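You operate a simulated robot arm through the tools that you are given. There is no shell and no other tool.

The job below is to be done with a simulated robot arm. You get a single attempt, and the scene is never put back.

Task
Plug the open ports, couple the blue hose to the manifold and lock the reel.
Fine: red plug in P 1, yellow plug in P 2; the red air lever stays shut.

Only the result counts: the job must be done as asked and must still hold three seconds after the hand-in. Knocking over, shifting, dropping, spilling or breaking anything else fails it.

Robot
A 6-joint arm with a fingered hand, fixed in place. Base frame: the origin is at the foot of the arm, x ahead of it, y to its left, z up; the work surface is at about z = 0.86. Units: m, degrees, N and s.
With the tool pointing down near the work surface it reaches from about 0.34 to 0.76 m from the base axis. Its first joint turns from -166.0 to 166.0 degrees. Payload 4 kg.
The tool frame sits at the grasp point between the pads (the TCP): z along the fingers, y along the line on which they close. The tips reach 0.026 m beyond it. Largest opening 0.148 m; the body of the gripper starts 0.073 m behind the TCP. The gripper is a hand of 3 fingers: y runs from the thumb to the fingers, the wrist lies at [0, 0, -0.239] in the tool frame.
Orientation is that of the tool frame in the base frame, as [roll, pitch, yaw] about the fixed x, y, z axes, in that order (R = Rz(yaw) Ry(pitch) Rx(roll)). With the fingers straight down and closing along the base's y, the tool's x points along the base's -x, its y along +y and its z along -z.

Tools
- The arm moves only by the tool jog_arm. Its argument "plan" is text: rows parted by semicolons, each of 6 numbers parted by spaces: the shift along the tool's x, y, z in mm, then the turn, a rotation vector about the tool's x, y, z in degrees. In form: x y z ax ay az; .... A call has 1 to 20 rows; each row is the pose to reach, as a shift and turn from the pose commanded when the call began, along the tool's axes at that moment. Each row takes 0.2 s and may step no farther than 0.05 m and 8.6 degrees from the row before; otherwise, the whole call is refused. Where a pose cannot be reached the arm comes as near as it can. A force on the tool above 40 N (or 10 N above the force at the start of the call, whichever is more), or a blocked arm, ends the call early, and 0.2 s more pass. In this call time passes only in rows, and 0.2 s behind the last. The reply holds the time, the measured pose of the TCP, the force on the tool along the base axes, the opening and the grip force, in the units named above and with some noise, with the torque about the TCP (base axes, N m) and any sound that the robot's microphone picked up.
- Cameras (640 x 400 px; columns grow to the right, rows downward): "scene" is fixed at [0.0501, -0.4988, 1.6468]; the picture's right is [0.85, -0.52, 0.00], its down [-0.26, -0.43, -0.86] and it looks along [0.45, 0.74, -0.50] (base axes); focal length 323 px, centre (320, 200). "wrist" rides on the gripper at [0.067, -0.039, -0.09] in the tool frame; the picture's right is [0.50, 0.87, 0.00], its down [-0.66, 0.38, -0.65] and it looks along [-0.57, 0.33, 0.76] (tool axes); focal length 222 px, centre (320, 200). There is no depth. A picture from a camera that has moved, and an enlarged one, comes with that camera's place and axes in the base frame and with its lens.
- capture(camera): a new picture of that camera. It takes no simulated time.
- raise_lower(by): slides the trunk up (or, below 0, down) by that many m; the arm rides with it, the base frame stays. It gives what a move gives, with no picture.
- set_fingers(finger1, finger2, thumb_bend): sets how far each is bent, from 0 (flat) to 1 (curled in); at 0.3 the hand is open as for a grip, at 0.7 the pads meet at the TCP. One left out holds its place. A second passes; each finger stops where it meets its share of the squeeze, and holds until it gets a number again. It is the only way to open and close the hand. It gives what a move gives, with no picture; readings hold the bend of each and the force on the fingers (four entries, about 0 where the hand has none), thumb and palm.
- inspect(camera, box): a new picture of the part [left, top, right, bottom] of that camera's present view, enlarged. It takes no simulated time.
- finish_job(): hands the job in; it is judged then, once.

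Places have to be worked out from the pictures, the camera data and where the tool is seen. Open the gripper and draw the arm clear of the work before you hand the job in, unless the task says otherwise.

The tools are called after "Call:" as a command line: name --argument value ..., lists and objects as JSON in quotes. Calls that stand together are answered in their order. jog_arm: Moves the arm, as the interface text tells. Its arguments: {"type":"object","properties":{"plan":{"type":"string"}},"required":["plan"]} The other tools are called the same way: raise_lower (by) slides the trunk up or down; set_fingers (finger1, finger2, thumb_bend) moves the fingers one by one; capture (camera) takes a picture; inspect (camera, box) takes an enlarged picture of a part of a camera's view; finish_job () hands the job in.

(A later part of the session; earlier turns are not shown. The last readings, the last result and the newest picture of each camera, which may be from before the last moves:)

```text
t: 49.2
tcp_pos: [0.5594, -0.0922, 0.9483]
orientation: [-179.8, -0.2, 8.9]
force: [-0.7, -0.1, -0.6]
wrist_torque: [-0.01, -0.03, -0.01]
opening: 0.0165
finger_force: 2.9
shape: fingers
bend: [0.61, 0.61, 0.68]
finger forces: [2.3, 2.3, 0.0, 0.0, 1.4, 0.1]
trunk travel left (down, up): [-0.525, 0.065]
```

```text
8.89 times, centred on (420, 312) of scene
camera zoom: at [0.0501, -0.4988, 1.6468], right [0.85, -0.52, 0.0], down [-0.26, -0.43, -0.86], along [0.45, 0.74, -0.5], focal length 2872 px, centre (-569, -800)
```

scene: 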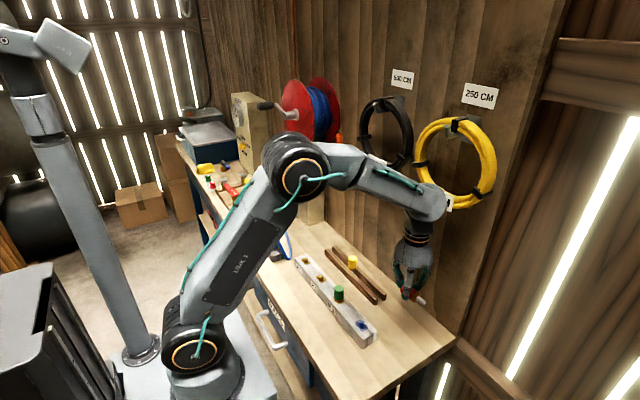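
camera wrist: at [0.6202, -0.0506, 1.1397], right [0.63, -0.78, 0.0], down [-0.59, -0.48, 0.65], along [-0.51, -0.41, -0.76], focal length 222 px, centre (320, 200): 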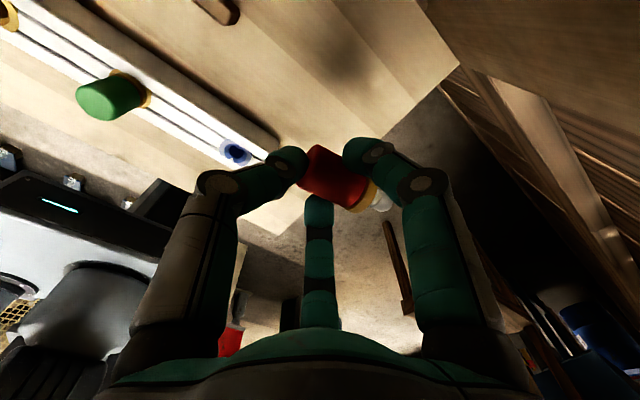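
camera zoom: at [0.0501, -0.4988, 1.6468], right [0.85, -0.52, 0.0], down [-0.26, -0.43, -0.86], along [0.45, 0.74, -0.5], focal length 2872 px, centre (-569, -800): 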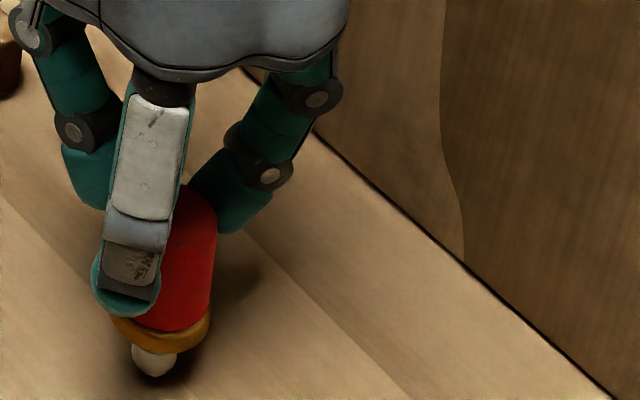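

The plug is vertical and held at about 2 N. I'll raise it and carry it over toward P1, allowing for the roughly 13 mm offset between TCP and plug axis.

Call:
jog_arm --plan "0 0 -15 0 0 0; 0 0 -40 0 0 0; 0 0 -70 0 0 0; 0 0 -100 0 0 0; 0 0 -112 0 0 0; -4 -30 -112 0 0 0; -8 -60 -112 0 0 0; -12 -90 -112 0 0 0; -16 -122 -112 0 0 0; -20 -154 -112 0 0 0; -24 -186 -112 0 0 0; -28 -218 -112 0 0 0; -32 -250 -112 0 0 0; -36 -280 -112 0 0 0; -40 -310 -112 0 0 0; -44 -340 -112 0 0 0; -48 -371 -112 0 0 0; -48 -371 -112 0 0 0"

Call:
capture --camera "wrist"

Call:
inspect --camera "scene" --box '[260, 190, 360, 290]'

```text
t: 53.0
tcp_pos: [0.4535, 0.2682, 1.0607]
orientation: [-179.8, -0.1, 9.0]
force: [-0.1, 1.0, -1.1]
wrist_torque: [-0.06, 0.0, -0.01]
opening: 0.0163
finger_force: 2.9
shape: fingers
bend: [0.61, 0.61, 0.68]
finger forces: [2.2, 2.3, 0.1, 0.1, 1.4, 0.0]
trunk travel left (down, up): [-0.525, 0.065]
```

```text
taken
camera wrist: at [0.5132, 0.3174, 1.1517], right [0.63, -0.78, 0.0], down [-0.59, -0.48, 0.65], along [-0.51, -0.41, -0.76], focal length 222 px, centre (320, 200)
```

wrist: 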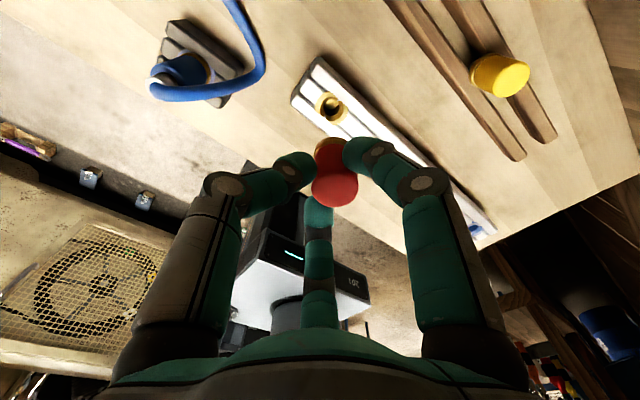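

```text
4.00 times, centred on (310, 240) of scene
camera zoom: at [0.0501, -0.4988, 1.6468], right [0.85, -0.52, 0.0], down [-0.26, -0.43, -0.86], along [0.45, 0.74, -0.5], focal length 1292 px, centre (360, 40)
```

zoom: 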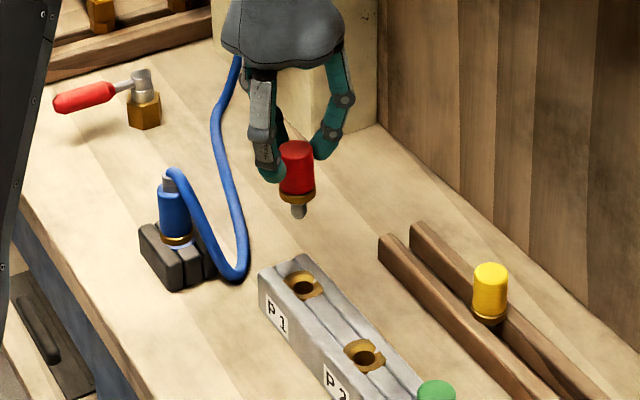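

Call:
inspect --camera "wrist" --box '[280, 80, 380, 220]'

Call:
inspect --camera "scene" --box '[315, 215, 355, 275]'

```text
2.86 times, centred on (330, 150) of wrist
camera zoom: at [0.5132, 0.3174, 1.1517], right [0.63, -0.78, 0.0], down [-0.59, -0.48, 0.65], along [-0.51, -0.41, -0.76], focal length 635 px, centre (291, 343)
```

zoom: 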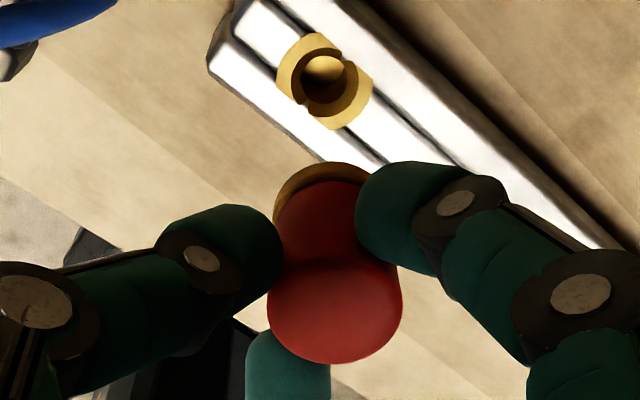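

```text
6.67 times, centred on (335, 245) of scene
camera zoom: at [0.0501, -0.4988, 1.6468], right [0.85, -0.52, 0.0], down [-0.26, -0.43, -0.86], along [0.45, 0.74, -0.5], focal length 2154 px, centre (220, -100)
```

zoom: 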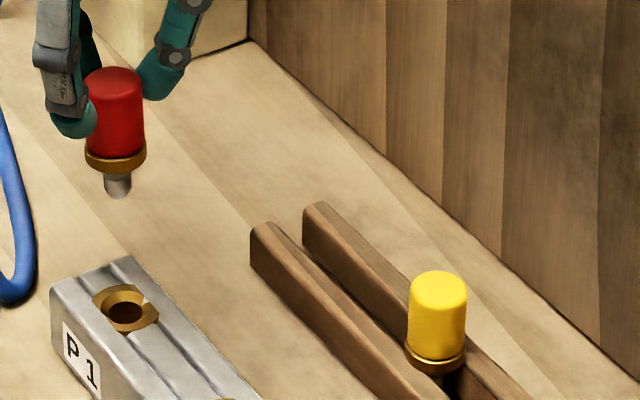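

The stem tip appears within a few mm of P1 in both views. I'll lower it to just above the manifold and re-check.

Call:
jog_arm --plan "0 0 20 0 0 0; 0 0 40 0 0 0; 0 0 55 0 0 0; 0 0 62 0 0 0"

Call:
inspect --camera "scene" --box '[285, 230, 345, 280]'

Call:
inspect --camera "wrist" --box '[260, 80, 400, 220]'

```text
t: 54.0
tcp_pos: [0.4541, 0.2667, 0.9987]
orientation: [-179.9, -0.1, 9.0]
force: [-0.7, 0.2, -1.3]
wrist_torque: [0.02, 0.01, -0.01]
opening: 0.016
finger_force: 2.8
shape: fingers
bend: [0.61, 0.61, 0.68]
finger forces: [2.2, 2.3, 0.1, 0.1, 1.3, 0.0]
trunk travel left (down, up): [-0.525, 0.065]
```

```text
8.00 times, centred on (315, 255) of scene
camera zoom: at [0.0501, -0.4988, 1.6468], right [0.85, -0.52, 0.0], down [-0.26, -0.43, -0.86], along [0.45, 0.74, -0.5], focal length 2585 px, centre (360, -240)
```

zoom: 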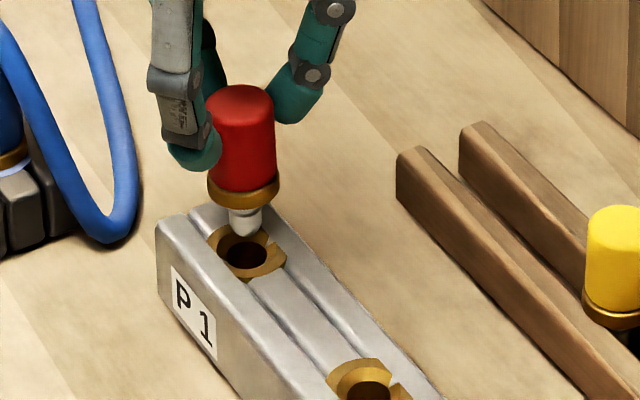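

```text
2.86 times, centred on (330, 150) of wrist
camera zoom: at [0.5147, 0.3161, 1.0886], right [0.63, -0.78, 0.0], down [-0.59, -0.48, 0.65], along [-0.51, -0.41, -0.76], focal length 635 px, centre (291, 343)
```

zoom: 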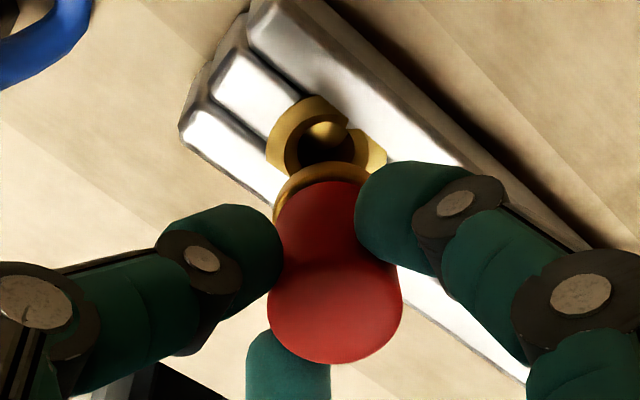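

Alignment looks good. I'll lower the stem into the hole in small steps.

Call:
jog_arm --plan "0 0 5 0 0 0; 0 0 10 0 0 0; 0 0 14 0 0 0; 0 0 18 0 0 0; 0 0 21 0 0 0"

Call:
inspect --camera "scene" --box '[285, 230, 345, 280]'

Call:
inspect --camera "wrist" --box '[260, 80, 400, 220]'

```text
t: 55.2
tcp_pos: [0.4533, 0.2675, 0.976]
orientation: [-179.9, -0.2, 8.8]
force: [0.1, 1.3, -0.9]
wrist_torque: [0.03, -0.01, 0.03]
opening: 0.0165
finger_force: 2.9
shape: fingers
bend: [0.61, 0.61, 0.68]
finger forces: [2.3, 2.3, 0.0, 0.0, 1.3, 0.1]
trunk travel left (down, up): [-0.525, 0.065]
```

```text
8.00 times, centred on (315, 255) of scene
camera zoom: at [0.0501, -0.4988, 1.6468], right [0.85, -0.52, 0.0], down [-0.26, -0.43, -0.86], along [0.45, 0.74, -0.5], focal length 2585 px, centre (360, -240)
```

zoom: 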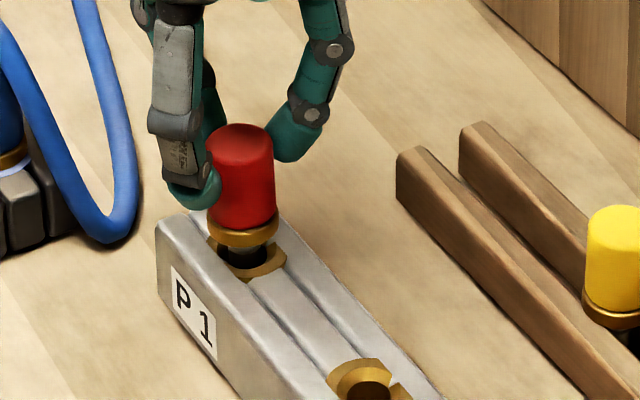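

```text
2.86 times, centred on (330, 150) of wrist
camera zoom: at [0.5145, 0.3169, 1.0676], right [0.63, -0.78, 0.0], down [-0.59, -0.48, 0.65], along [-0.51, -0.41, -0.76], focal length 635 px, centre (291, 343)
```

zoom: 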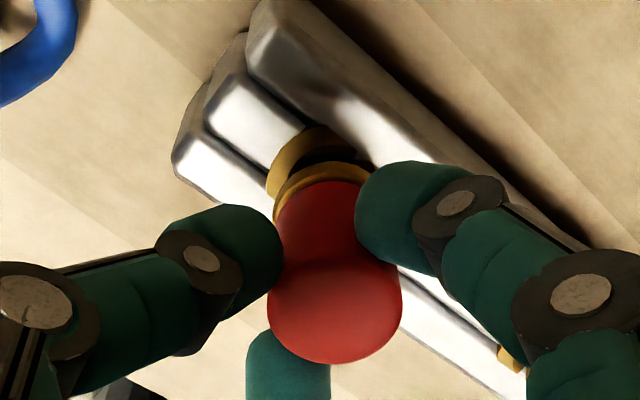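

The stem is entering freely. Continue down.

Call:
jog_arm --plan "0 0 3 0 0 0; 0 0 6 0 0 0; 0 0 9 0 0 0; 0 0 12 0 0 0"

Call:
inspect --camera "scene" --box '[285, 230, 345, 280]'

Call:
inspect --camera "wrist" --box '[260, 80, 400, 220]'

```text
t: 56.2
tcp_pos: [0.4554, 0.2671, 0.967]
orientation: [-179.9, -0.2, 8.9]
force: [0.6, -1.3, -0.6]
wrist_torque: [-0.04, -0.01, 0.0]
opening: 0.0162
finger_force: 2.7
shape: fingers
bend: [0.61, 0.61, 0.69]
finger forces: [2.9, 2.1, 0.0, 0.1, 0.3, 0.0]
trunk travel left (down, up): [-0.525, 0.065]
```

```text
8.00 times, centred on (315, 255) of scene
camera zoom: at [0.0501, -0.4988, 1.6468], right [0.85, -0.52, 0.0], down [-0.26, -0.43, -0.86], along [0.45, 0.74, -0.5], focal length 2585 px, centre (360, -240)
```

zoom: 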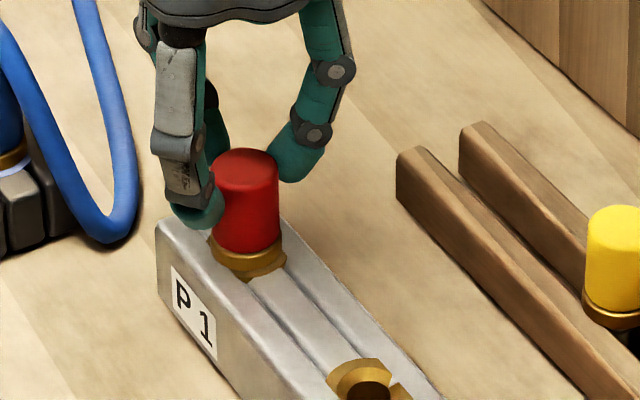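

```text
2.86 times, centred on (330, 150) of wrist
camera zoom: at [0.5149, 0.3167, 1.0567], right [0.63, -0.78, 0.0], down [-0.59, -0.48, 0.65], along [-0.51, -0.41, -0.76], focal length 635 px, centre (291, 343)
```

zoom: 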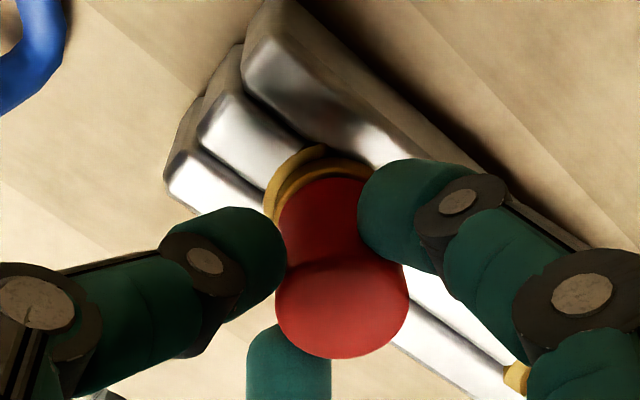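

Call:
jog_arm --plan "0 0 2 0 0 0; 0 0 4 0 0 0; 0 0 6 0 0 0"

Call:
inspect --camera "scene" --box '[285, 230, 345, 280]'

```text
t: 57.0
tcp_pos: [0.4555, 0.2679, 0.9603]
orientation: [-179.9, -0.1, 8.9]
force: [0.1, -0.7, 4.8]
wrist_torque: [-0.06, -0.08, 0.01]
opening: 0.0153
finger_force: 3.6
shape: fingers
bend: [0.61, 0.62, 0.69]
finger forces: [3.7, 2.7, 0.1, 0.0, 0.1, 0.0]
trunk travel left (down, up): [-0.525, 0.065]
```

```text
8.00 times, centred on (315, 255) of scene
camera zoom: at [0.0501, -0.4988, 1.6468], right [0.85, -0.52, 0.0], down [-0.26, -0.43, -0.86], along [0.45, 0.74, -0.5], focal length 2585 px, centre (360, -240)
```

zoom: 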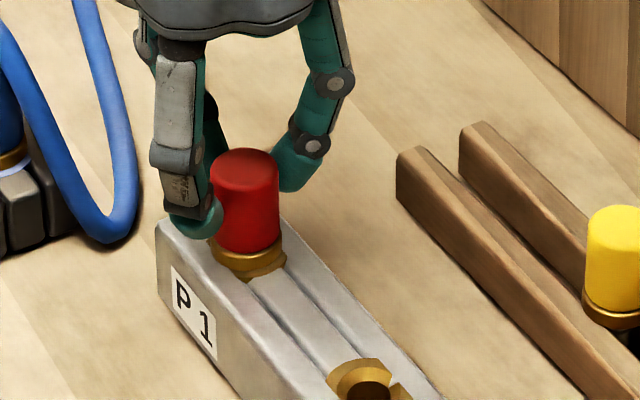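

The plug has stopped with about 5 N resistance, so it's at least mostly seated. I'll release, raise, and compare its height with the green plug.

Call:
set_fingers --finger1 0.5 --finger2 0.5 --thumb_bend 0.55

Call:
jog_arm --plan "0 0 -15 0 0 0; 0 0 -40 0 0 0; 0 0 -70 0 0 0; 0 0 -100 0 0 0"

Call:
inspect --camera "scene" --box '[285, 230, 385, 330]'

Call:
capture --camera "wrist"

```text
t: 58.0
tcp_pos: [0.455, 0.2679, 0.9586]
orientation: [-180.0, -0.1, 8.9]
force: [-0.3, -0.6, 0.1]
wrist_torque: [-0.03, -0.01, 0.0]
opening: 0.0535
finger_force: 0.0
shape: fingers
bend: [0.5, 0.5, 0.55]
finger forces: [0.0, 0.1, 0.0, 0.0, 0.1, 0.1]
trunk travel left (down, up): [-0.525, 0.065]
```

```text
t: 59.0
tcp_pos: [0.4552, 0.2663, 1.0596]
orientation: [-179.8, -0.1, 9.0]
force: [0.5, -0.3, -0.1]
wrist_torque: [-0.02, -0.02, -0.01]
opening: 0.0532
finger_force: 0.0
shape: fingers
bend: [0.5, 0.5, 0.55]
finger forces: [0.0, 0.1, 0.0, 0.0, 0.0, 0.0]
trunk travel left (down, up): [-0.525, 0.065]
```

```text
4.00 times, centred on (335, 280) of scene
camera zoom: at [0.0501, -0.4988, 1.6468], right [0.85, -0.52, 0.0], down [-0.26, -0.43, -0.86], along [0.45, 0.74, -0.5], focal length 1292 px, centre (260, -120)
```

zoom: 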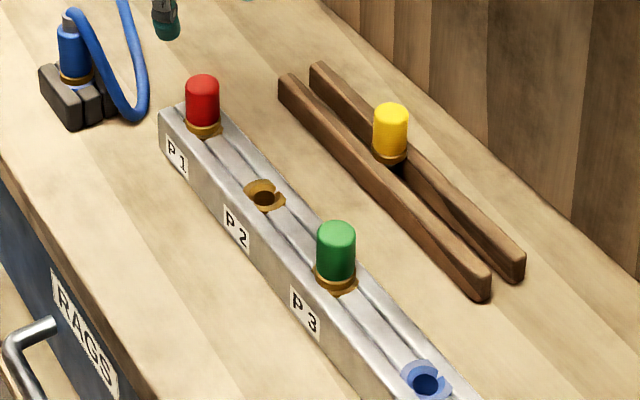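

```text
taken
camera wrist: at [0.5149, 0.3156, 1.1505], right [0.63, -0.78, 0.0], down [-0.59, -0.48, 0.65], along [-0.51, -0.41, -0.76], focal length 222 px, centre (320, 200)
```

wrist: 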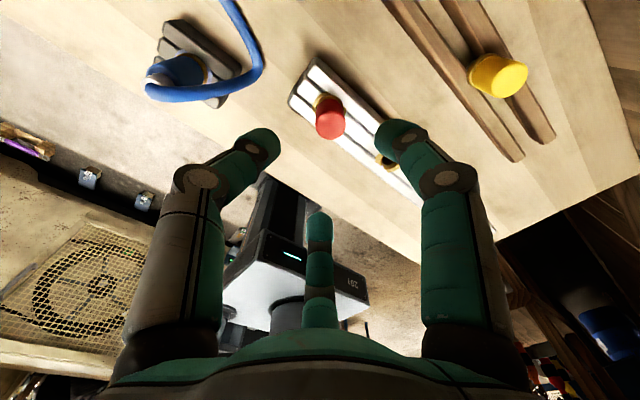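

Red stands upright in P1. I'll compare its seating with the green plug's.

Call:
inspect --camera "scene" --box '[322, 248, 352, 298]'

Call:
inspect --camera "scene" --box '[295, 240, 325, 270]'

Call:
inspect --camera "scene" --box '[355, 275, 385, 305]'

Call:
inspect --camera "scene" --box '[325, 270, 355, 300]'

```text
8.00 times, centred on (337, 273) of scene
camera zoom: at [0.0501, -0.4988, 1.6468], right [0.85, -0.52, 0.0], down [-0.26, -0.43, -0.86], along [0.45, 0.74, -0.5], focal length 2585 px, centre (184, -384)
```

zoom: 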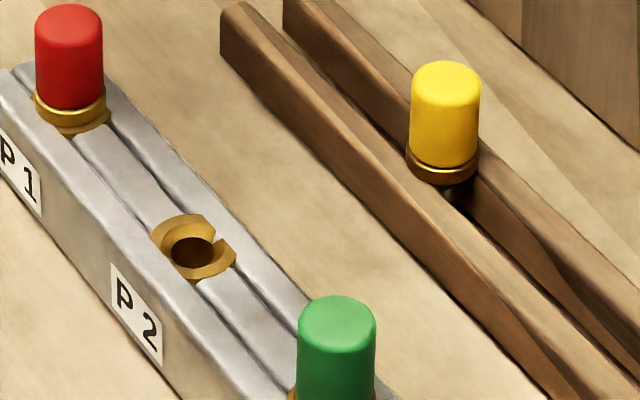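

```text
13.33 times, centred on (310, 255) of scene
camera zoom: at [0.0501, -0.4988, 1.6468], right [0.85, -0.52, 0.0], down [-0.26, -0.43, -0.86], along [0.45, 0.74, -0.5], focal length 4308 px, centre (453, -533)
```

zoom: 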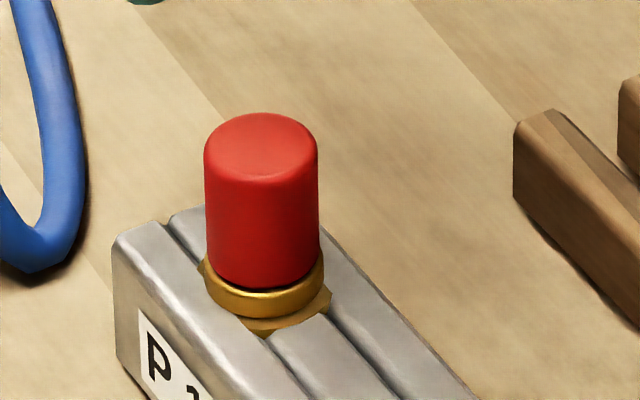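

```text
13.33 times, centred on (370, 290) of scene
camera zoom: at [0.0501, -0.4988, 1.6468], right [0.85, -0.52, 0.0], down [-0.26, -0.43, -0.86], along [0.45, 0.74, -0.5], focal length 4308 px, centre (-347, -1000)
```

zoom: 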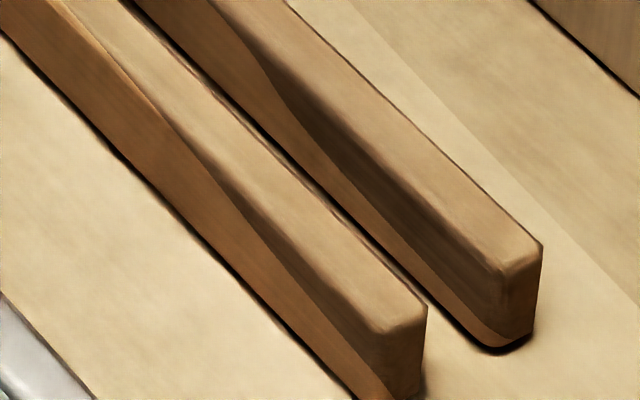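

```text
13.33 times, centred on (340, 285) of scene
camera zoom: at [0.0501, -0.4988, 1.6468], right [0.85, -0.52, 0.0], down [-0.26, -0.43, -0.86], along [0.45, 0.74, -0.5], focal length 4308 px, centre (53, -933)
```

zoom: 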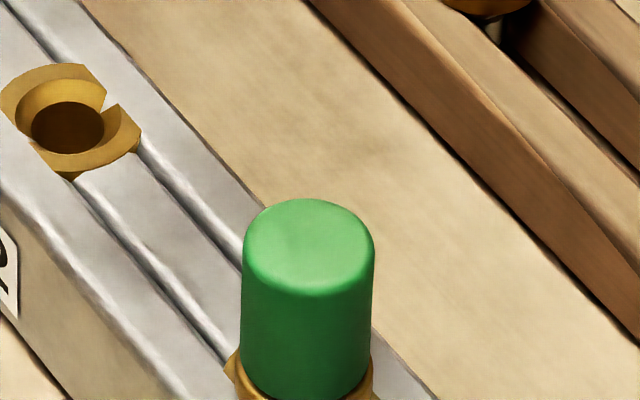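

Call:
inspect --camera "scene" --box '[325, 278, 355, 308]'

Call:
inspect --camera "scene" --box '[298, 236, 328, 266]'

```text
13.33 times, centred on (340, 293) of scene
camera zoom: at [0.0501, -0.4988, 1.6468], right [0.85, -0.52, 0.0], down [-0.26, -0.43, -0.86], along [0.45, 0.74, -0.5], focal length 4308 px, centre (53, -1040)
```

zoom: 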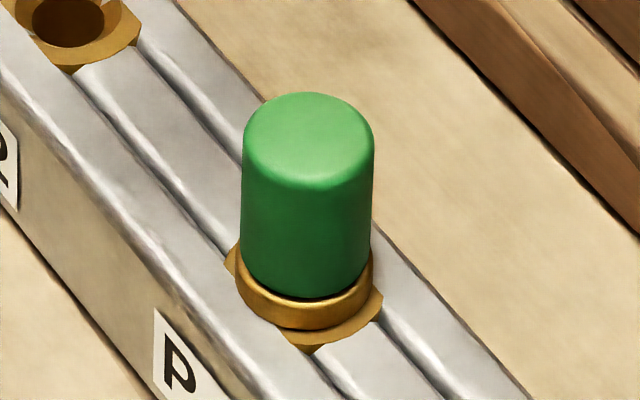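

```text
13.33 times, centred on (313, 251) of scene
camera zoom: at [0.0501, -0.4988, 1.6468], right [0.85, -0.52, 0.0], down [-0.26, -0.43, -0.86], along [0.45, 0.74, -0.5], focal length 4308 px, centre (413, -480)
```

zoom: 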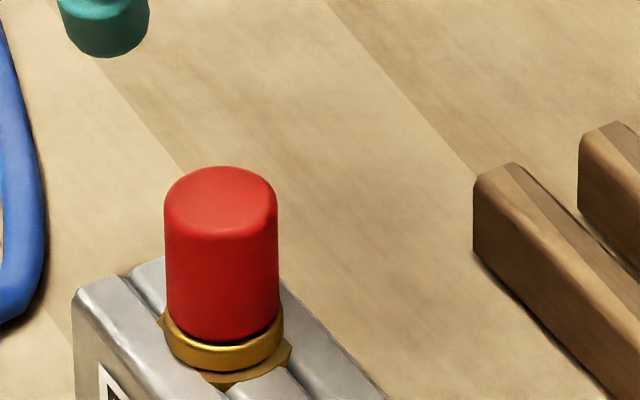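

Red looks seated like green. I'll give it a gentle confirming push from above with the closed fingertips.

Call:
set_fingers --finger1 0.7 --finger2 0.7 --thumb_bend 0.7

Call:
jog_arm --plan "-2.6 12 20 0 0 0; -2.6 12 45 0 0 0; -2.6 12 62 0 0 0; -2.6 12 68 0 0 0"

Call:
inspect --camera "scene" --box '[285, 210, 345, 270]'

```text
t: 60.0
tcp_pos: [0.4553, 0.2653, 1.0605]
orientation: [-179.9, -0.1, 8.9]
force: [0.1, -0.3, 0.1]
wrist_torque: [0.0, 0.02, 0.01]
opening: 0.0
finger_force: 0.0
shape: fingers
bend: [0.69, 0.69, 0.7]
finger forces: [0.1, 0.0, 0.0, 0.0, 0.0, 0.1]
trunk travel left (down, up): [-0.525, 0.065]
```

```text
t: 61.0
tcp_pos: [0.4535, 0.2558, 0.9904]
orientation: [-179.9, -0.2, 8.9]
force: [0.6, -0.5, 0.1]
wrist_torque: [-0.02, -0.01, 0.04]
opening: 0.0002
finger_force: 0.1
shape: fingers
bend: [0.69, 0.69, 0.7]
finger forces: [0.0, 0.0, 0.0, 0.0, 0.1, 0.1]
trunk travel left (down, up): [-0.525, 0.065]
```

```text
6.67 times, centred on (315, 240) of scene
camera zoom: at [0.0501, -0.4988, 1.6468], right [0.85, -0.52, 0.0], down [-0.26, -0.43, -0.86], along [0.45, 0.74, -0.5], focal length 2154 px, centre (353, -67)
```

zoom: 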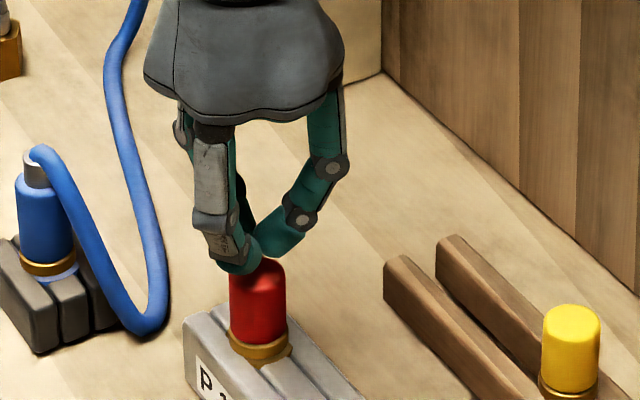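

Call:
jog_arm --plan "0 0 2 0 0 0; 0 0 4 0 0 0; 0 0 6 0 0 0; 0 0 8 0 0 0"

```text
t: 62.0
tcp_pos: [0.4544, 0.2555, 0.9832]
orientation: [-179.8, -0.1, 9.0]
force: [-0.3, -0.6, -0.2]
wrist_torque: [0.04, -0.02, -0.02]
opening: 0.0
finger_force: 0.1
shape: fingers
bend: [0.69, 0.69, 0.7]
finger forces: [0.0, 0.0, 0.0, 0.1, 0.0, 0.0]
trunk travel left (down, up): [-0.525, 0.065]
```

Call:
jog_arm --plan "0 0 2 0 0 0; 0 0 4 0 0 0; 0 0 5 0 0 0"

Call:
inspect --camera "scene" --box '[285, 210, 345, 270]'

```text
t: 62.8
tcp_pos: [0.4548, 0.255, 0.9783]
orientation: [-179.8, -0.1, 8.9]
force: [0.8, -0.1, 2.3]
wrist_torque: [0.01, 0.0, -0.01]
opening: 0.0
finger_force: 1.7
shape: fingers
bend: [0.69, 0.7, 0.7]
finger forces: [1.7, 2.0, 0.0, 0.0, 0.0, 0.0]
trunk travel left (down, up): [-0.525, 0.065]
```

```text
6.67 times, centred on (315, 240) of scene
camera zoom: at [0.0501, -0.4988, 1.6468], right [0.85, -0.52, 0.0], down [-0.26, -0.43, -0.86], along [0.45, 0.74, -0.5], focal length 2154 px, centre (353, -67)
```

zoom: 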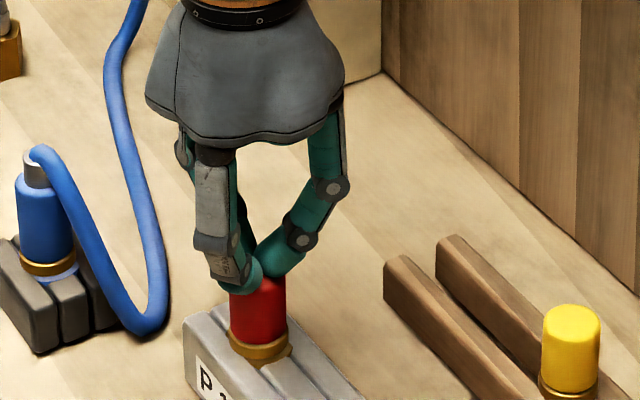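

Contact is made at 2.3 N. I'll push a little more.

Call:
jog_arm --plan "0 0 1 0 0 0; 0 0 2 0 0 0; 0 0 3 0 0 0"

```text
t: 63.6
tcp_pos: [0.454, 0.255, 0.9765]
orientation: [-179.9, -0.4, 8.9]
force: [1.2, 1.8, 28.2]
wrist_torque: [0.11, -0.01, 0.0]
opening: 0.0
finger_force: 15.8
shape: fingers
bend: [0.69, 0.71, 0.7]
finger forces: [8.8, 9.6, 0.0, 0.1, 13.2, 0.1]
trunk travel left (down, up): [-0.525, 0.065]
```

The red plug is firmly seated: 28 N with almost no movement. I'll raise and go above the yellow plug.

Call:
jog_arm --plan "0 0 -5 0 0 0; 0 0 -40 0 0 0; 0 0 -85 0 0 0; 28 29 -85 0 0 0; 56 59 -85 0 0 0; 84 88 -85 0 0 0; 111 117 -85 0 0 0; 111 117 -85 0 0 0"

Call:
set_fingers --finger1 0.5 --finger2 0.5 --thumb_bend 0.5

Call:
inspect --camera "wrist" --box '[240, 40, 400, 160]'

Call:
inspect --camera "scene" --box '[290, 200, 390, 300]'

```text
t: 65.4
tcp_pos: [0.5837, 0.1539, 1.061]
orientation: [-180.0, -0.1, 9.0]
force: [0.6, -0.2, -1.1]
wrist_torque: [0.01, 0.0, 0.03]
opening: 0.0
finger_force: 0.0
shape: fingers
bend: [0.7, 0.7, 0.7]
finger forces: [0.0, 0.0, 0.0, 0.1, 0.0, 0.0]
trunk travel left (down, up): [-0.525, 0.065]
```

```text
t: 66.4
tcp_pos: [0.5824, 0.154, 1.0607]
orientation: [-179.9, -0.1, 8.9]
force: [-0.2, -0.8, 0.6]
wrist_torque: [0.03, 0.02, 0.0]
opening: 0.0614
finger_force: 0.0
shape: fingers
bend: [0.5, 0.5, 0.5]
finger forces: [0.0, 0.1, 0.0, 0.0, 0.1, 0.0]
trunk travel left (down, up): [-0.525, 0.065]
```

```text
3.33 times, centred on (320, 100) of wrist
camera zoom: at [0.6427, 0.2034, 1.1512], right [0.63, -0.78, 0.0], down [-0.59, -0.48, 0.65], along [-0.51, -0.41, -0.76], focal length 740 px, centre (320, 533)
```

zoom: 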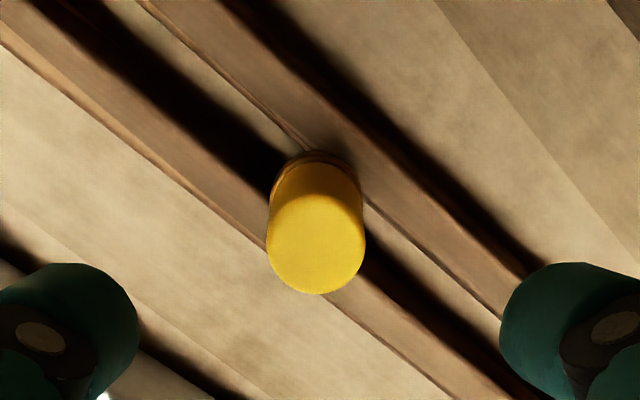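

```text
4.00 times, centred on (340, 250) of scene
camera zoom: at [0.0501, -0.4988, 1.6468], right [0.85, -0.52, 0.0], down [-0.26, -0.43, -0.86], along [0.45, 0.74, -0.5], focal length 1292 px, centre (240, 0)
```

zoom: 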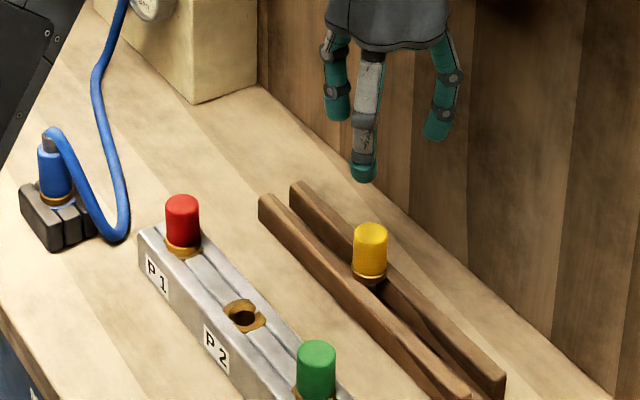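

The yellow cap is centred under the TCP within about 2 mm. This time I'll grip higher, with TCP ≈0.938 so the tips stay well above the rails, and close in small steps.

Call:
jog_arm --plan "0 -1.5 40 0 0 0; 0 -1.5 80 0 0 0; 0 -1.5 110 0 0 0; 0 -1.5 122 0 0 0"

Call:
set_fingers --finger1 0.57 --finger2 0.57 --thumb_bend 0.57

Call:
inspect --camera "wrist" --box '[180, 60, 460, 260]'

Call:
inspect --camera "scene" --box '[325, 230, 385, 280]'

```text
t: 67.4
tcp_pos: [0.5809, 0.1588, 0.9366]
orientation: [-179.9, -0.1, 8.9]
force: [0.2, 0.4, 0.3]
wrist_torque: [0.0, 0.03, -0.02]
opening: 0.0618
finger_force: 0.1
shape: fingers
bend: [0.5, 0.5, 0.5]
finger forces: [0.0, 0.1, 0.1, 0.0, 0.1, 0.0]
trunk travel left (down, up): [-0.525, 0.065]
```

```text
t: 68.4
tcp_pos: [0.5806, 0.1568, 0.9372]
orientation: [-179.9, 0.0, 9.0]
force: [-0.3, 0.5, -0.2]
wrist_torque: [-0.03, 0.0, 0.01]
opening: 0.0431
finger_force: 0.0
shape: fingers
bend: [0.56, 0.56, 0.56]
finger forces: [0.0, 0.0, 0.0, 0.0, 0.0, 0.1]
trunk travel left (down, up): [-0.525, 0.065]
```

```text
2.00 times, centred on (320, 160) of wrist
camera zoom: at [0.6408, 0.207, 1.0267], right [0.63, -0.78, 0.0], down [-0.59, -0.48, 0.65], along [-0.51, -0.41, -0.76], focal length 444 px, centre (320, 280)
```

zoom: 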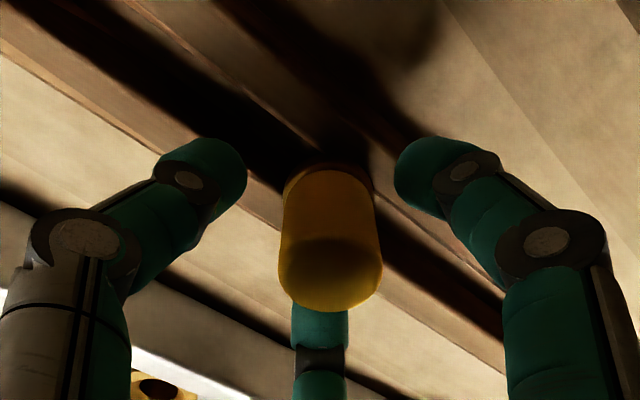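

```text
8.00 times, centred on (355, 255) of scene
camera zoom: at [0.0501, -0.4988, 1.6468], right [0.85, -0.52, 0.0], down [-0.26, -0.43, -0.86], along [0.45, 0.74, -0.5], focal length 2585 px, centre (40, -240)
```

zoom: 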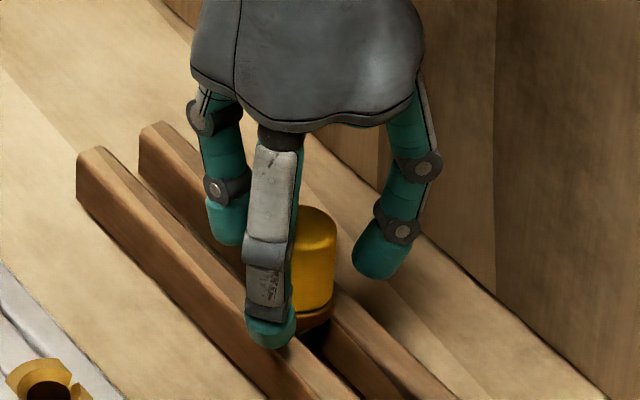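

Call:
set_fingers --finger1 0.6 --finger2 0.6 --thumb_bend 0.6

Call:
inspect --camera "wrist" --box '[180, 60, 460, 260]'

```text
t: 69.4
tcp_pos: [0.58, 0.1566, 0.9361]
orientation: [-180.0, -0.1, 8.9]
force: [0.8, -0.4, 0.4]
wrist_torque: [0.01, 0.01, -0.01]
opening: 0.03
finger_force: 0.0
shape: fingers
bend: [0.6, 0.6, 0.6]
finger forces: [0.1, 0.0, 0.0, 0.1, 0.0, 0.0]
trunk travel left (down, up): [-0.525, 0.065]
```

```text
2.00 times, centred on (320, 160) of wrist
camera zoom: at [0.6408, 0.207, 1.0267], right [0.63, -0.78, 0.0], down [-0.59, -0.48, 0.65], along [-0.51, -0.41, -0.76], focal length 444 px, centre (320, 280)
```

zoom: 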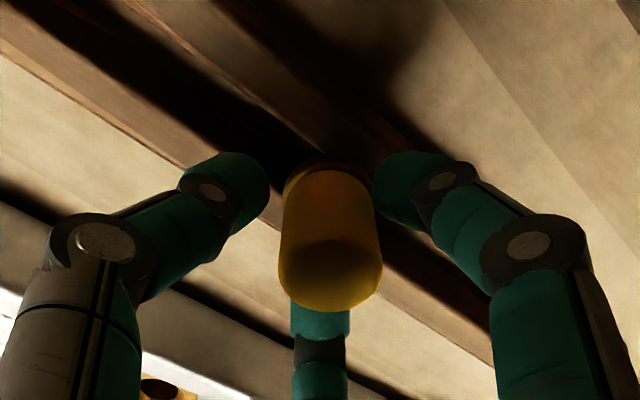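

Call:
set_fingers --finger1 0.62 --finger2 0.62 --thumb_bend 0.64

Call:
inspect --camera "wrist" --box '[180, 60, 460, 260]'

Call:
inspect --camera "scene" --box '[325, 230, 385, 280]'

```text
t: 70.4
tcp_pos: [0.5815, 0.1564, 0.9374]
orientation: [-179.9, -0.1, 8.9]
force: [0.7, -0.2, 0.5]
wrist_torque: [0.0, 0.01, 0.01]
opening: 0.0233
finger_force: 0.8
shape: fingers
bend: [0.61, 0.61, 0.64]
finger forces: [0.9, 0.3, 0.1, 0.0, 0.7, 0.0]
trunk travel left (down, up): [-0.525, 0.065]
```

```text
2.00 times, centred on (320, 160) of wrist
camera zoom: at [0.6409, 0.207, 1.0267], right [0.63, -0.78, 0.0], down [-0.59, -0.48, 0.65], along [-0.51, -0.41, -0.76], focal length 444 px, centre (320, 280)
```

zoom: 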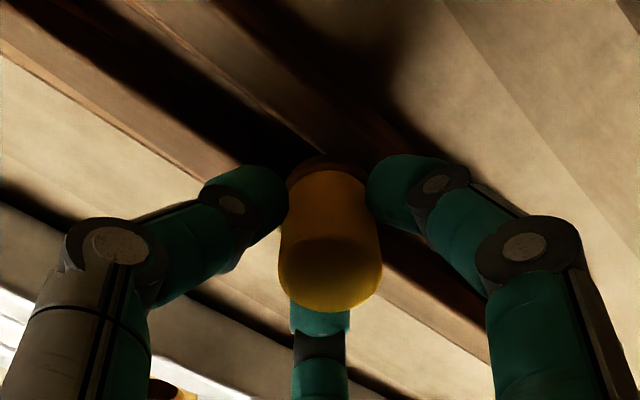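

```text
8.00 times, centred on (355, 255) of scene
camera zoom: at [0.0501, -0.4988, 1.6468], right [0.85, -0.52, 0.0], down [-0.26, -0.43, -0.86], along [0.45, 0.74, -0.5], focal length 2585 px, centre (40, -240)
```

zoom: 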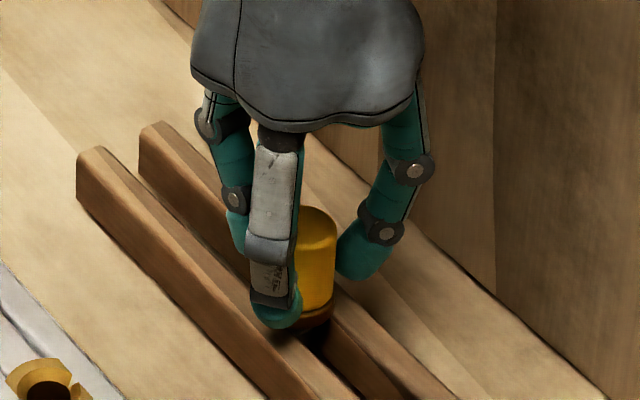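

All three are touching. Squeezing now.

Call:
set_fingers --finger1 0.67 --finger2 0.67 --thumb_bend 0.69

Call:
jog_arm --plan "0 0 -4 0 0 0; 0 0 -10 0 0 0; 0 0 -20 0 0 0; 0 0 -35 0 0 0"

Call:
inspect --camera "wrist" --box '[180, 60, 460, 260]'

Call:
inspect --camera "scene" --box '[325, 220, 385, 280]'

```text
t: 71.4
tcp_pos: [0.5801, 0.1578, 0.9355]
orientation: [-179.9, -0.1, 8.9]
force: [-0.1, 2.0, -0.1]
wrist_torque: [0.03, 0.0, 0.0]
opening: 0.0207
finger_force: 7.0
shape: fingers
bend: [0.61, 0.62, 0.65]
finger forces: [4.6, 3.8, 0.0, 0.1, 6.1, 0.0]
trunk travel left (down, up): [-0.525, 0.065]
```

```text
t: 72.4
tcp_pos: [0.582, 0.157, 0.9745]
orientation: [-179.8, -0.1, 8.8]
force: [-0.1, 0.1, -0.9]
wrist_torque: [0.0, 0.0, -0.01]
opening: 0.0205
finger_force: 6.9
shape: fingers
bend: [0.61, 0.62, 0.66]
finger forces: [5.0, 4.6, 0.0, 0.1, 5.5, 0.1]
trunk travel left (down, up): [-0.525, 0.065]
```

```text
2.00 times, centred on (320, 160) of wrist
camera zoom: at [0.6412, 0.2073, 1.0645], right [0.63, -0.78, 0.0], down [-0.59, -0.48, 0.65], along [-0.51, -0.41, -0.76], focal length 444 px, centre (320, 280)
```

zoom: 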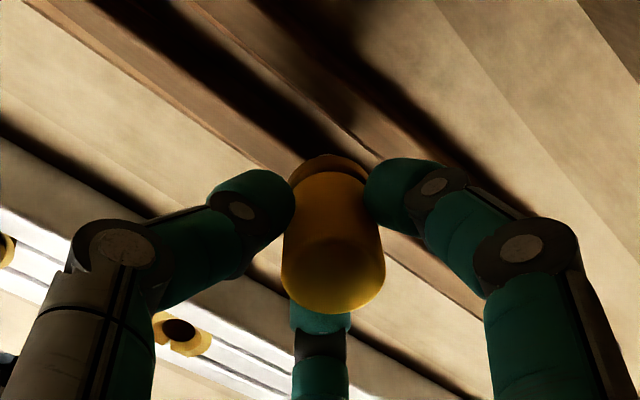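

```text
6.67 times, centred on (355, 250) of scene
camera zoom: at [0.0501, -0.4988, 1.6468], right [0.85, -0.52, 0.0], down [-0.26, -0.43, -0.86], along [0.45, 0.74, -0.5], focal length 2154 px, centre (87, -133)
```

zoom: 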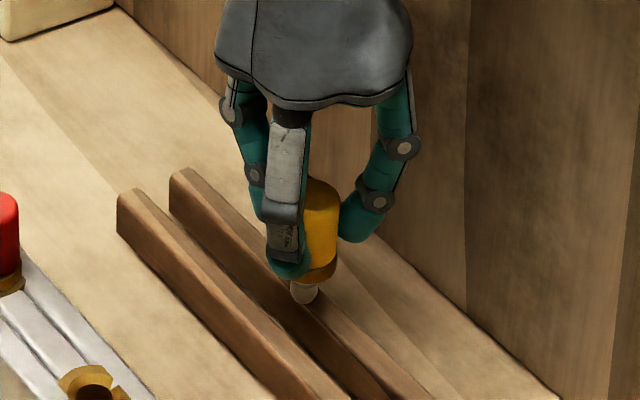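

Yellow is lifted cleanly and upright. I'll carry it to above P2.

Call:
jog_arm --plan "0 0 -30 0 0 0; 0 0 -55 0 0 0; -32 -4.5 -55 0 0 0; -64 -9 -55 0 0 0; -96 -13.5 -55 0 0 0; -128 -18 -55 0 0 0; -128 -18 -40 0 0 0; -128 -18 -25 0 0 0; -128 -18 -25 0 0 0"

Call:
inspect --camera "scene" --box '[295, 220, 375, 300]'

Call:
inspect --camera "wrist" --box '[260, 80, 400, 220]'

```text
t: 74.4
tcp_pos: [0.4525, 0.1561, 0.9987]
orientation: [-179.9, -0.2, 8.8]
force: [-0.1, 0.2, -1.1]
wrist_torque: [0.03, 0.0, -0.01]
opening: 0.0209
finger_force: 7.7
shape: fingers
bend: [0.61, 0.62, 0.66]
finger forces: [5.1, 4.5, 0.0, 0.0, 5.3, 0.0]
trunk travel left (down, up): [-0.525, 0.065]
```

```text
5.00 times, centred on (335, 260) of scene
camera zoom: at [0.0501, -0.4988, 1.6468], right [0.85, -0.52, 0.0], down [-0.26, -0.43, -0.86], along [0.45, 0.74, -0.5], focal length 1616 px, centre (245, -100)
```

zoom: 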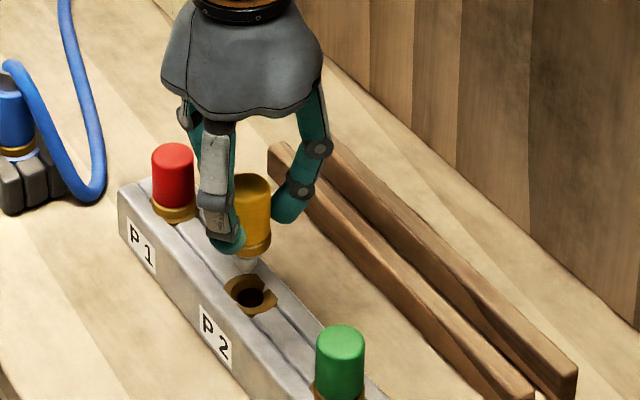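

```text
2.86 times, centred on (330, 150) of wrist
camera zoom: at [0.5121, 0.2059, 1.089], right [0.63, -0.78, 0.0], down [-0.59, -0.48, 0.65], along [-0.51, -0.41, -0.76], focal length 635 px, centre (291, 343)
```

zoom: 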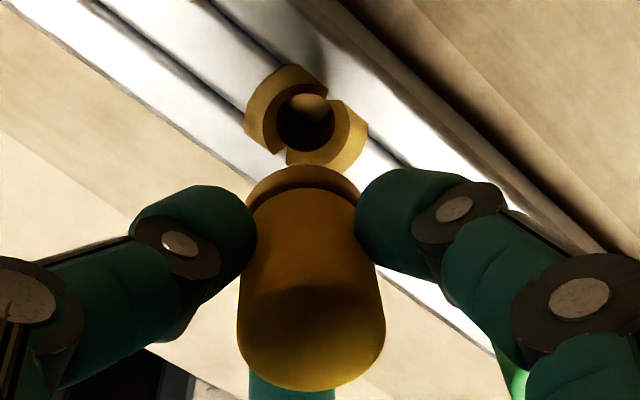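

Call:
inspect --camera "scene" --box '[328, 250, 363, 290]'

```text
10.00 times, centred on (346, 270) of scene
camera zoom: at [0.0501, -0.4988, 1.6468], right [0.85, -0.52, 0.0], down [-0.26, -0.43, -0.86], along [0.45, 0.74, -0.5], focal length 3231 px, centre (65, -500)
```

zoom: 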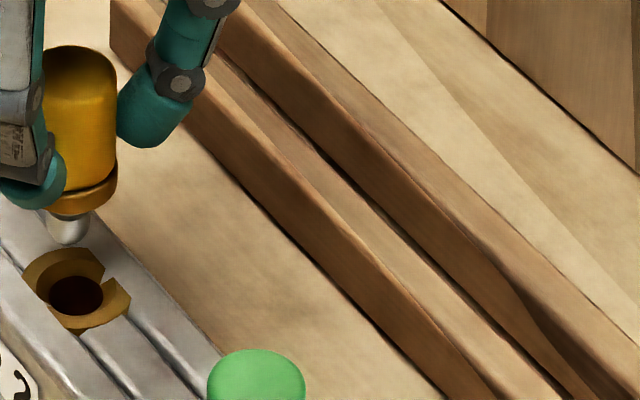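

Call:
jog_arm --plan "4.2 -1 8 0 0 0; 4.2 -1 16 0 0 0; 4.2 -1 16 0 0 0"

Call:
inspect --camera "scene" --box '[320, 255, 355, 295]'

Call:
inspect --camera "wrist" --box '[260, 80, 400, 220]'

```text
t: 75.2
tcp_pos: [0.4554, 0.1572, 0.9825]
orientation: [-179.8, -0.2, 8.9]
force: [-0.1, 0.0, -0.8]
wrist_torque: [0.02, 0.03, -0.01]
opening: 0.0208
finger_force: 7.0
shape: fingers
bend: [0.61, 0.62, 0.66]
finger forces: [5.3, 4.6, 0.0, 0.0, 5.5, 0.0]
trunk travel left (down, up): [-0.525, 0.065]
```

```text
10.00 times, centred on (338, 275) of scene
camera zoom: at [0.0501, -0.4988, 1.6468], right [0.85, -0.52, 0.0], down [-0.26, -0.43, -0.86], along [0.45, 0.74, -0.5], focal length 3231 px, centre (145, -550)
```

zoom: 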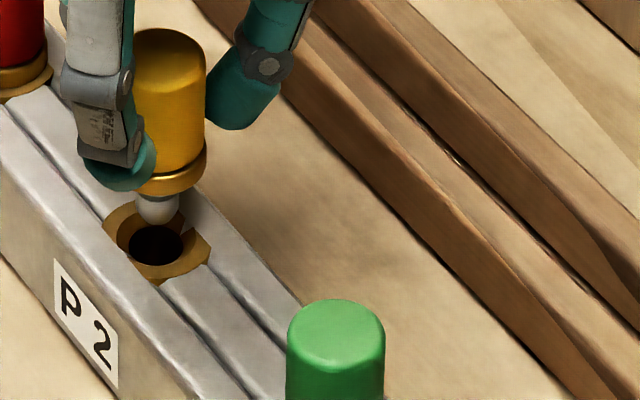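

```text
2.86 times, centred on (330, 150) of wrist
camera zoom: at [0.5162, 0.207, 1.0731], right [0.63, -0.78, 0.0], down [-0.59, -0.48, 0.65], along [-0.51, -0.41, -0.76], focal length 635 px, centre (291, 343)
```

zoom: 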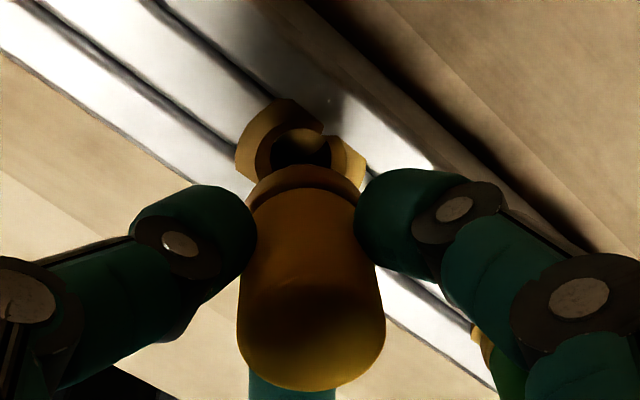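

The tip is over the hole in both views. Lowering in.

Call:
jog_arm --plan "1 -1 4 0 0 0; 1 -1 8 0 0 0; 1 -1 12 0 0 0; 1 -1 15 0 0 0; 1 -1 18 0 0 0"

Call:
inspect --camera "scene" --box '[320, 255, 355, 295]'

```text
t: 76.4
tcp_pos: [0.4591, 0.1592, 0.9648]
orientation: [-179.8, -0.1, 9.0]
force: [0.0, 0.6, 0.3]
wrist_torque: [0.01, 0.01, 0.02]
opening: 0.0205
finger_force: 8.0
shape: fingers
bend: [0.61, 0.62, 0.66]
finger forces: [5.1, 4.6, 0.2, 0.0, 5.4, 0.0]
trunk travel left (down, up): [-0.525, 0.065]
```

```text
10.00 times, centred on (338, 275) of scene
camera zoom: at [0.0501, -0.4988, 1.6468], right [0.85, -0.52, 0.0], down [-0.26, -0.43, -0.86], along [0.45, 0.74, -0.5], focal length 3231 px, centre (145, -550)
```

zoom: 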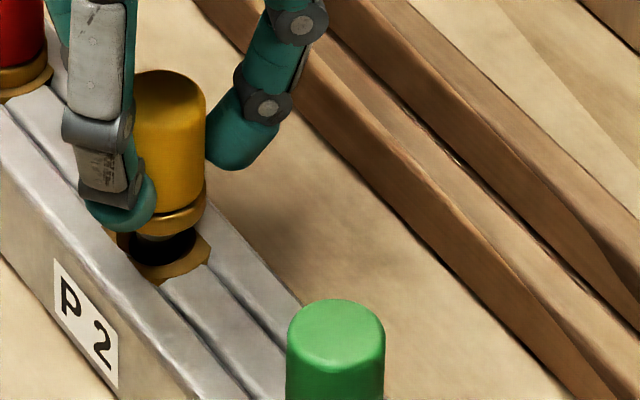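

Call:
jog_arm --plan "0 0 3 0 0 0; 0 0 6 0 0 0; 0 0 9 0 0 0; 0 0 11 0 0 0"

Call:
inspect --camera "scene" --box '[320, 255, 355, 295]'

```text
t: 77.4
tcp_pos: [0.4564, 0.159, 0.9529]
orientation: [-179.9, 0.0, 8.8]
force: [-2.3, -0.4, -4.1]
wrist_torque: [0.0, 0.01, 0.04]
opening: 0.0197
finger_force: 6.6
shape: fingers
bend: [0.62, 0.62, 0.66]
finger forces: [4.1, 4.7, 0.1, 0.0, 4.6, 0.0]
trunk travel left (down, up): [-0.525, 0.065]
```

```text
10.00 times, centred on (338, 275) of scene
camera zoom: at [0.0501, -0.4988, 1.6468], right [0.85, -0.52, 0.0], down [-0.26, -0.43, -0.86], along [0.45, 0.74, -0.5], focal length 3231 px, centre (145, -550)
```

zoom: 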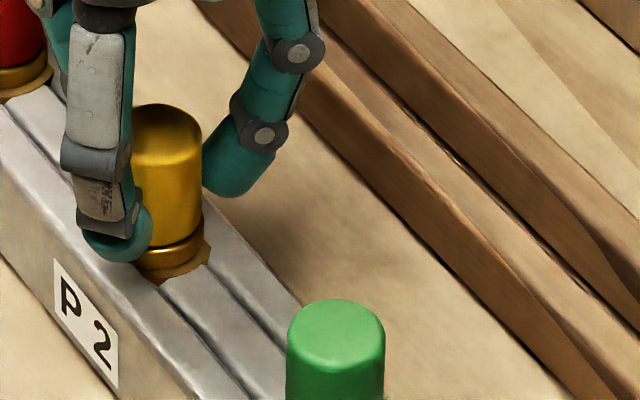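

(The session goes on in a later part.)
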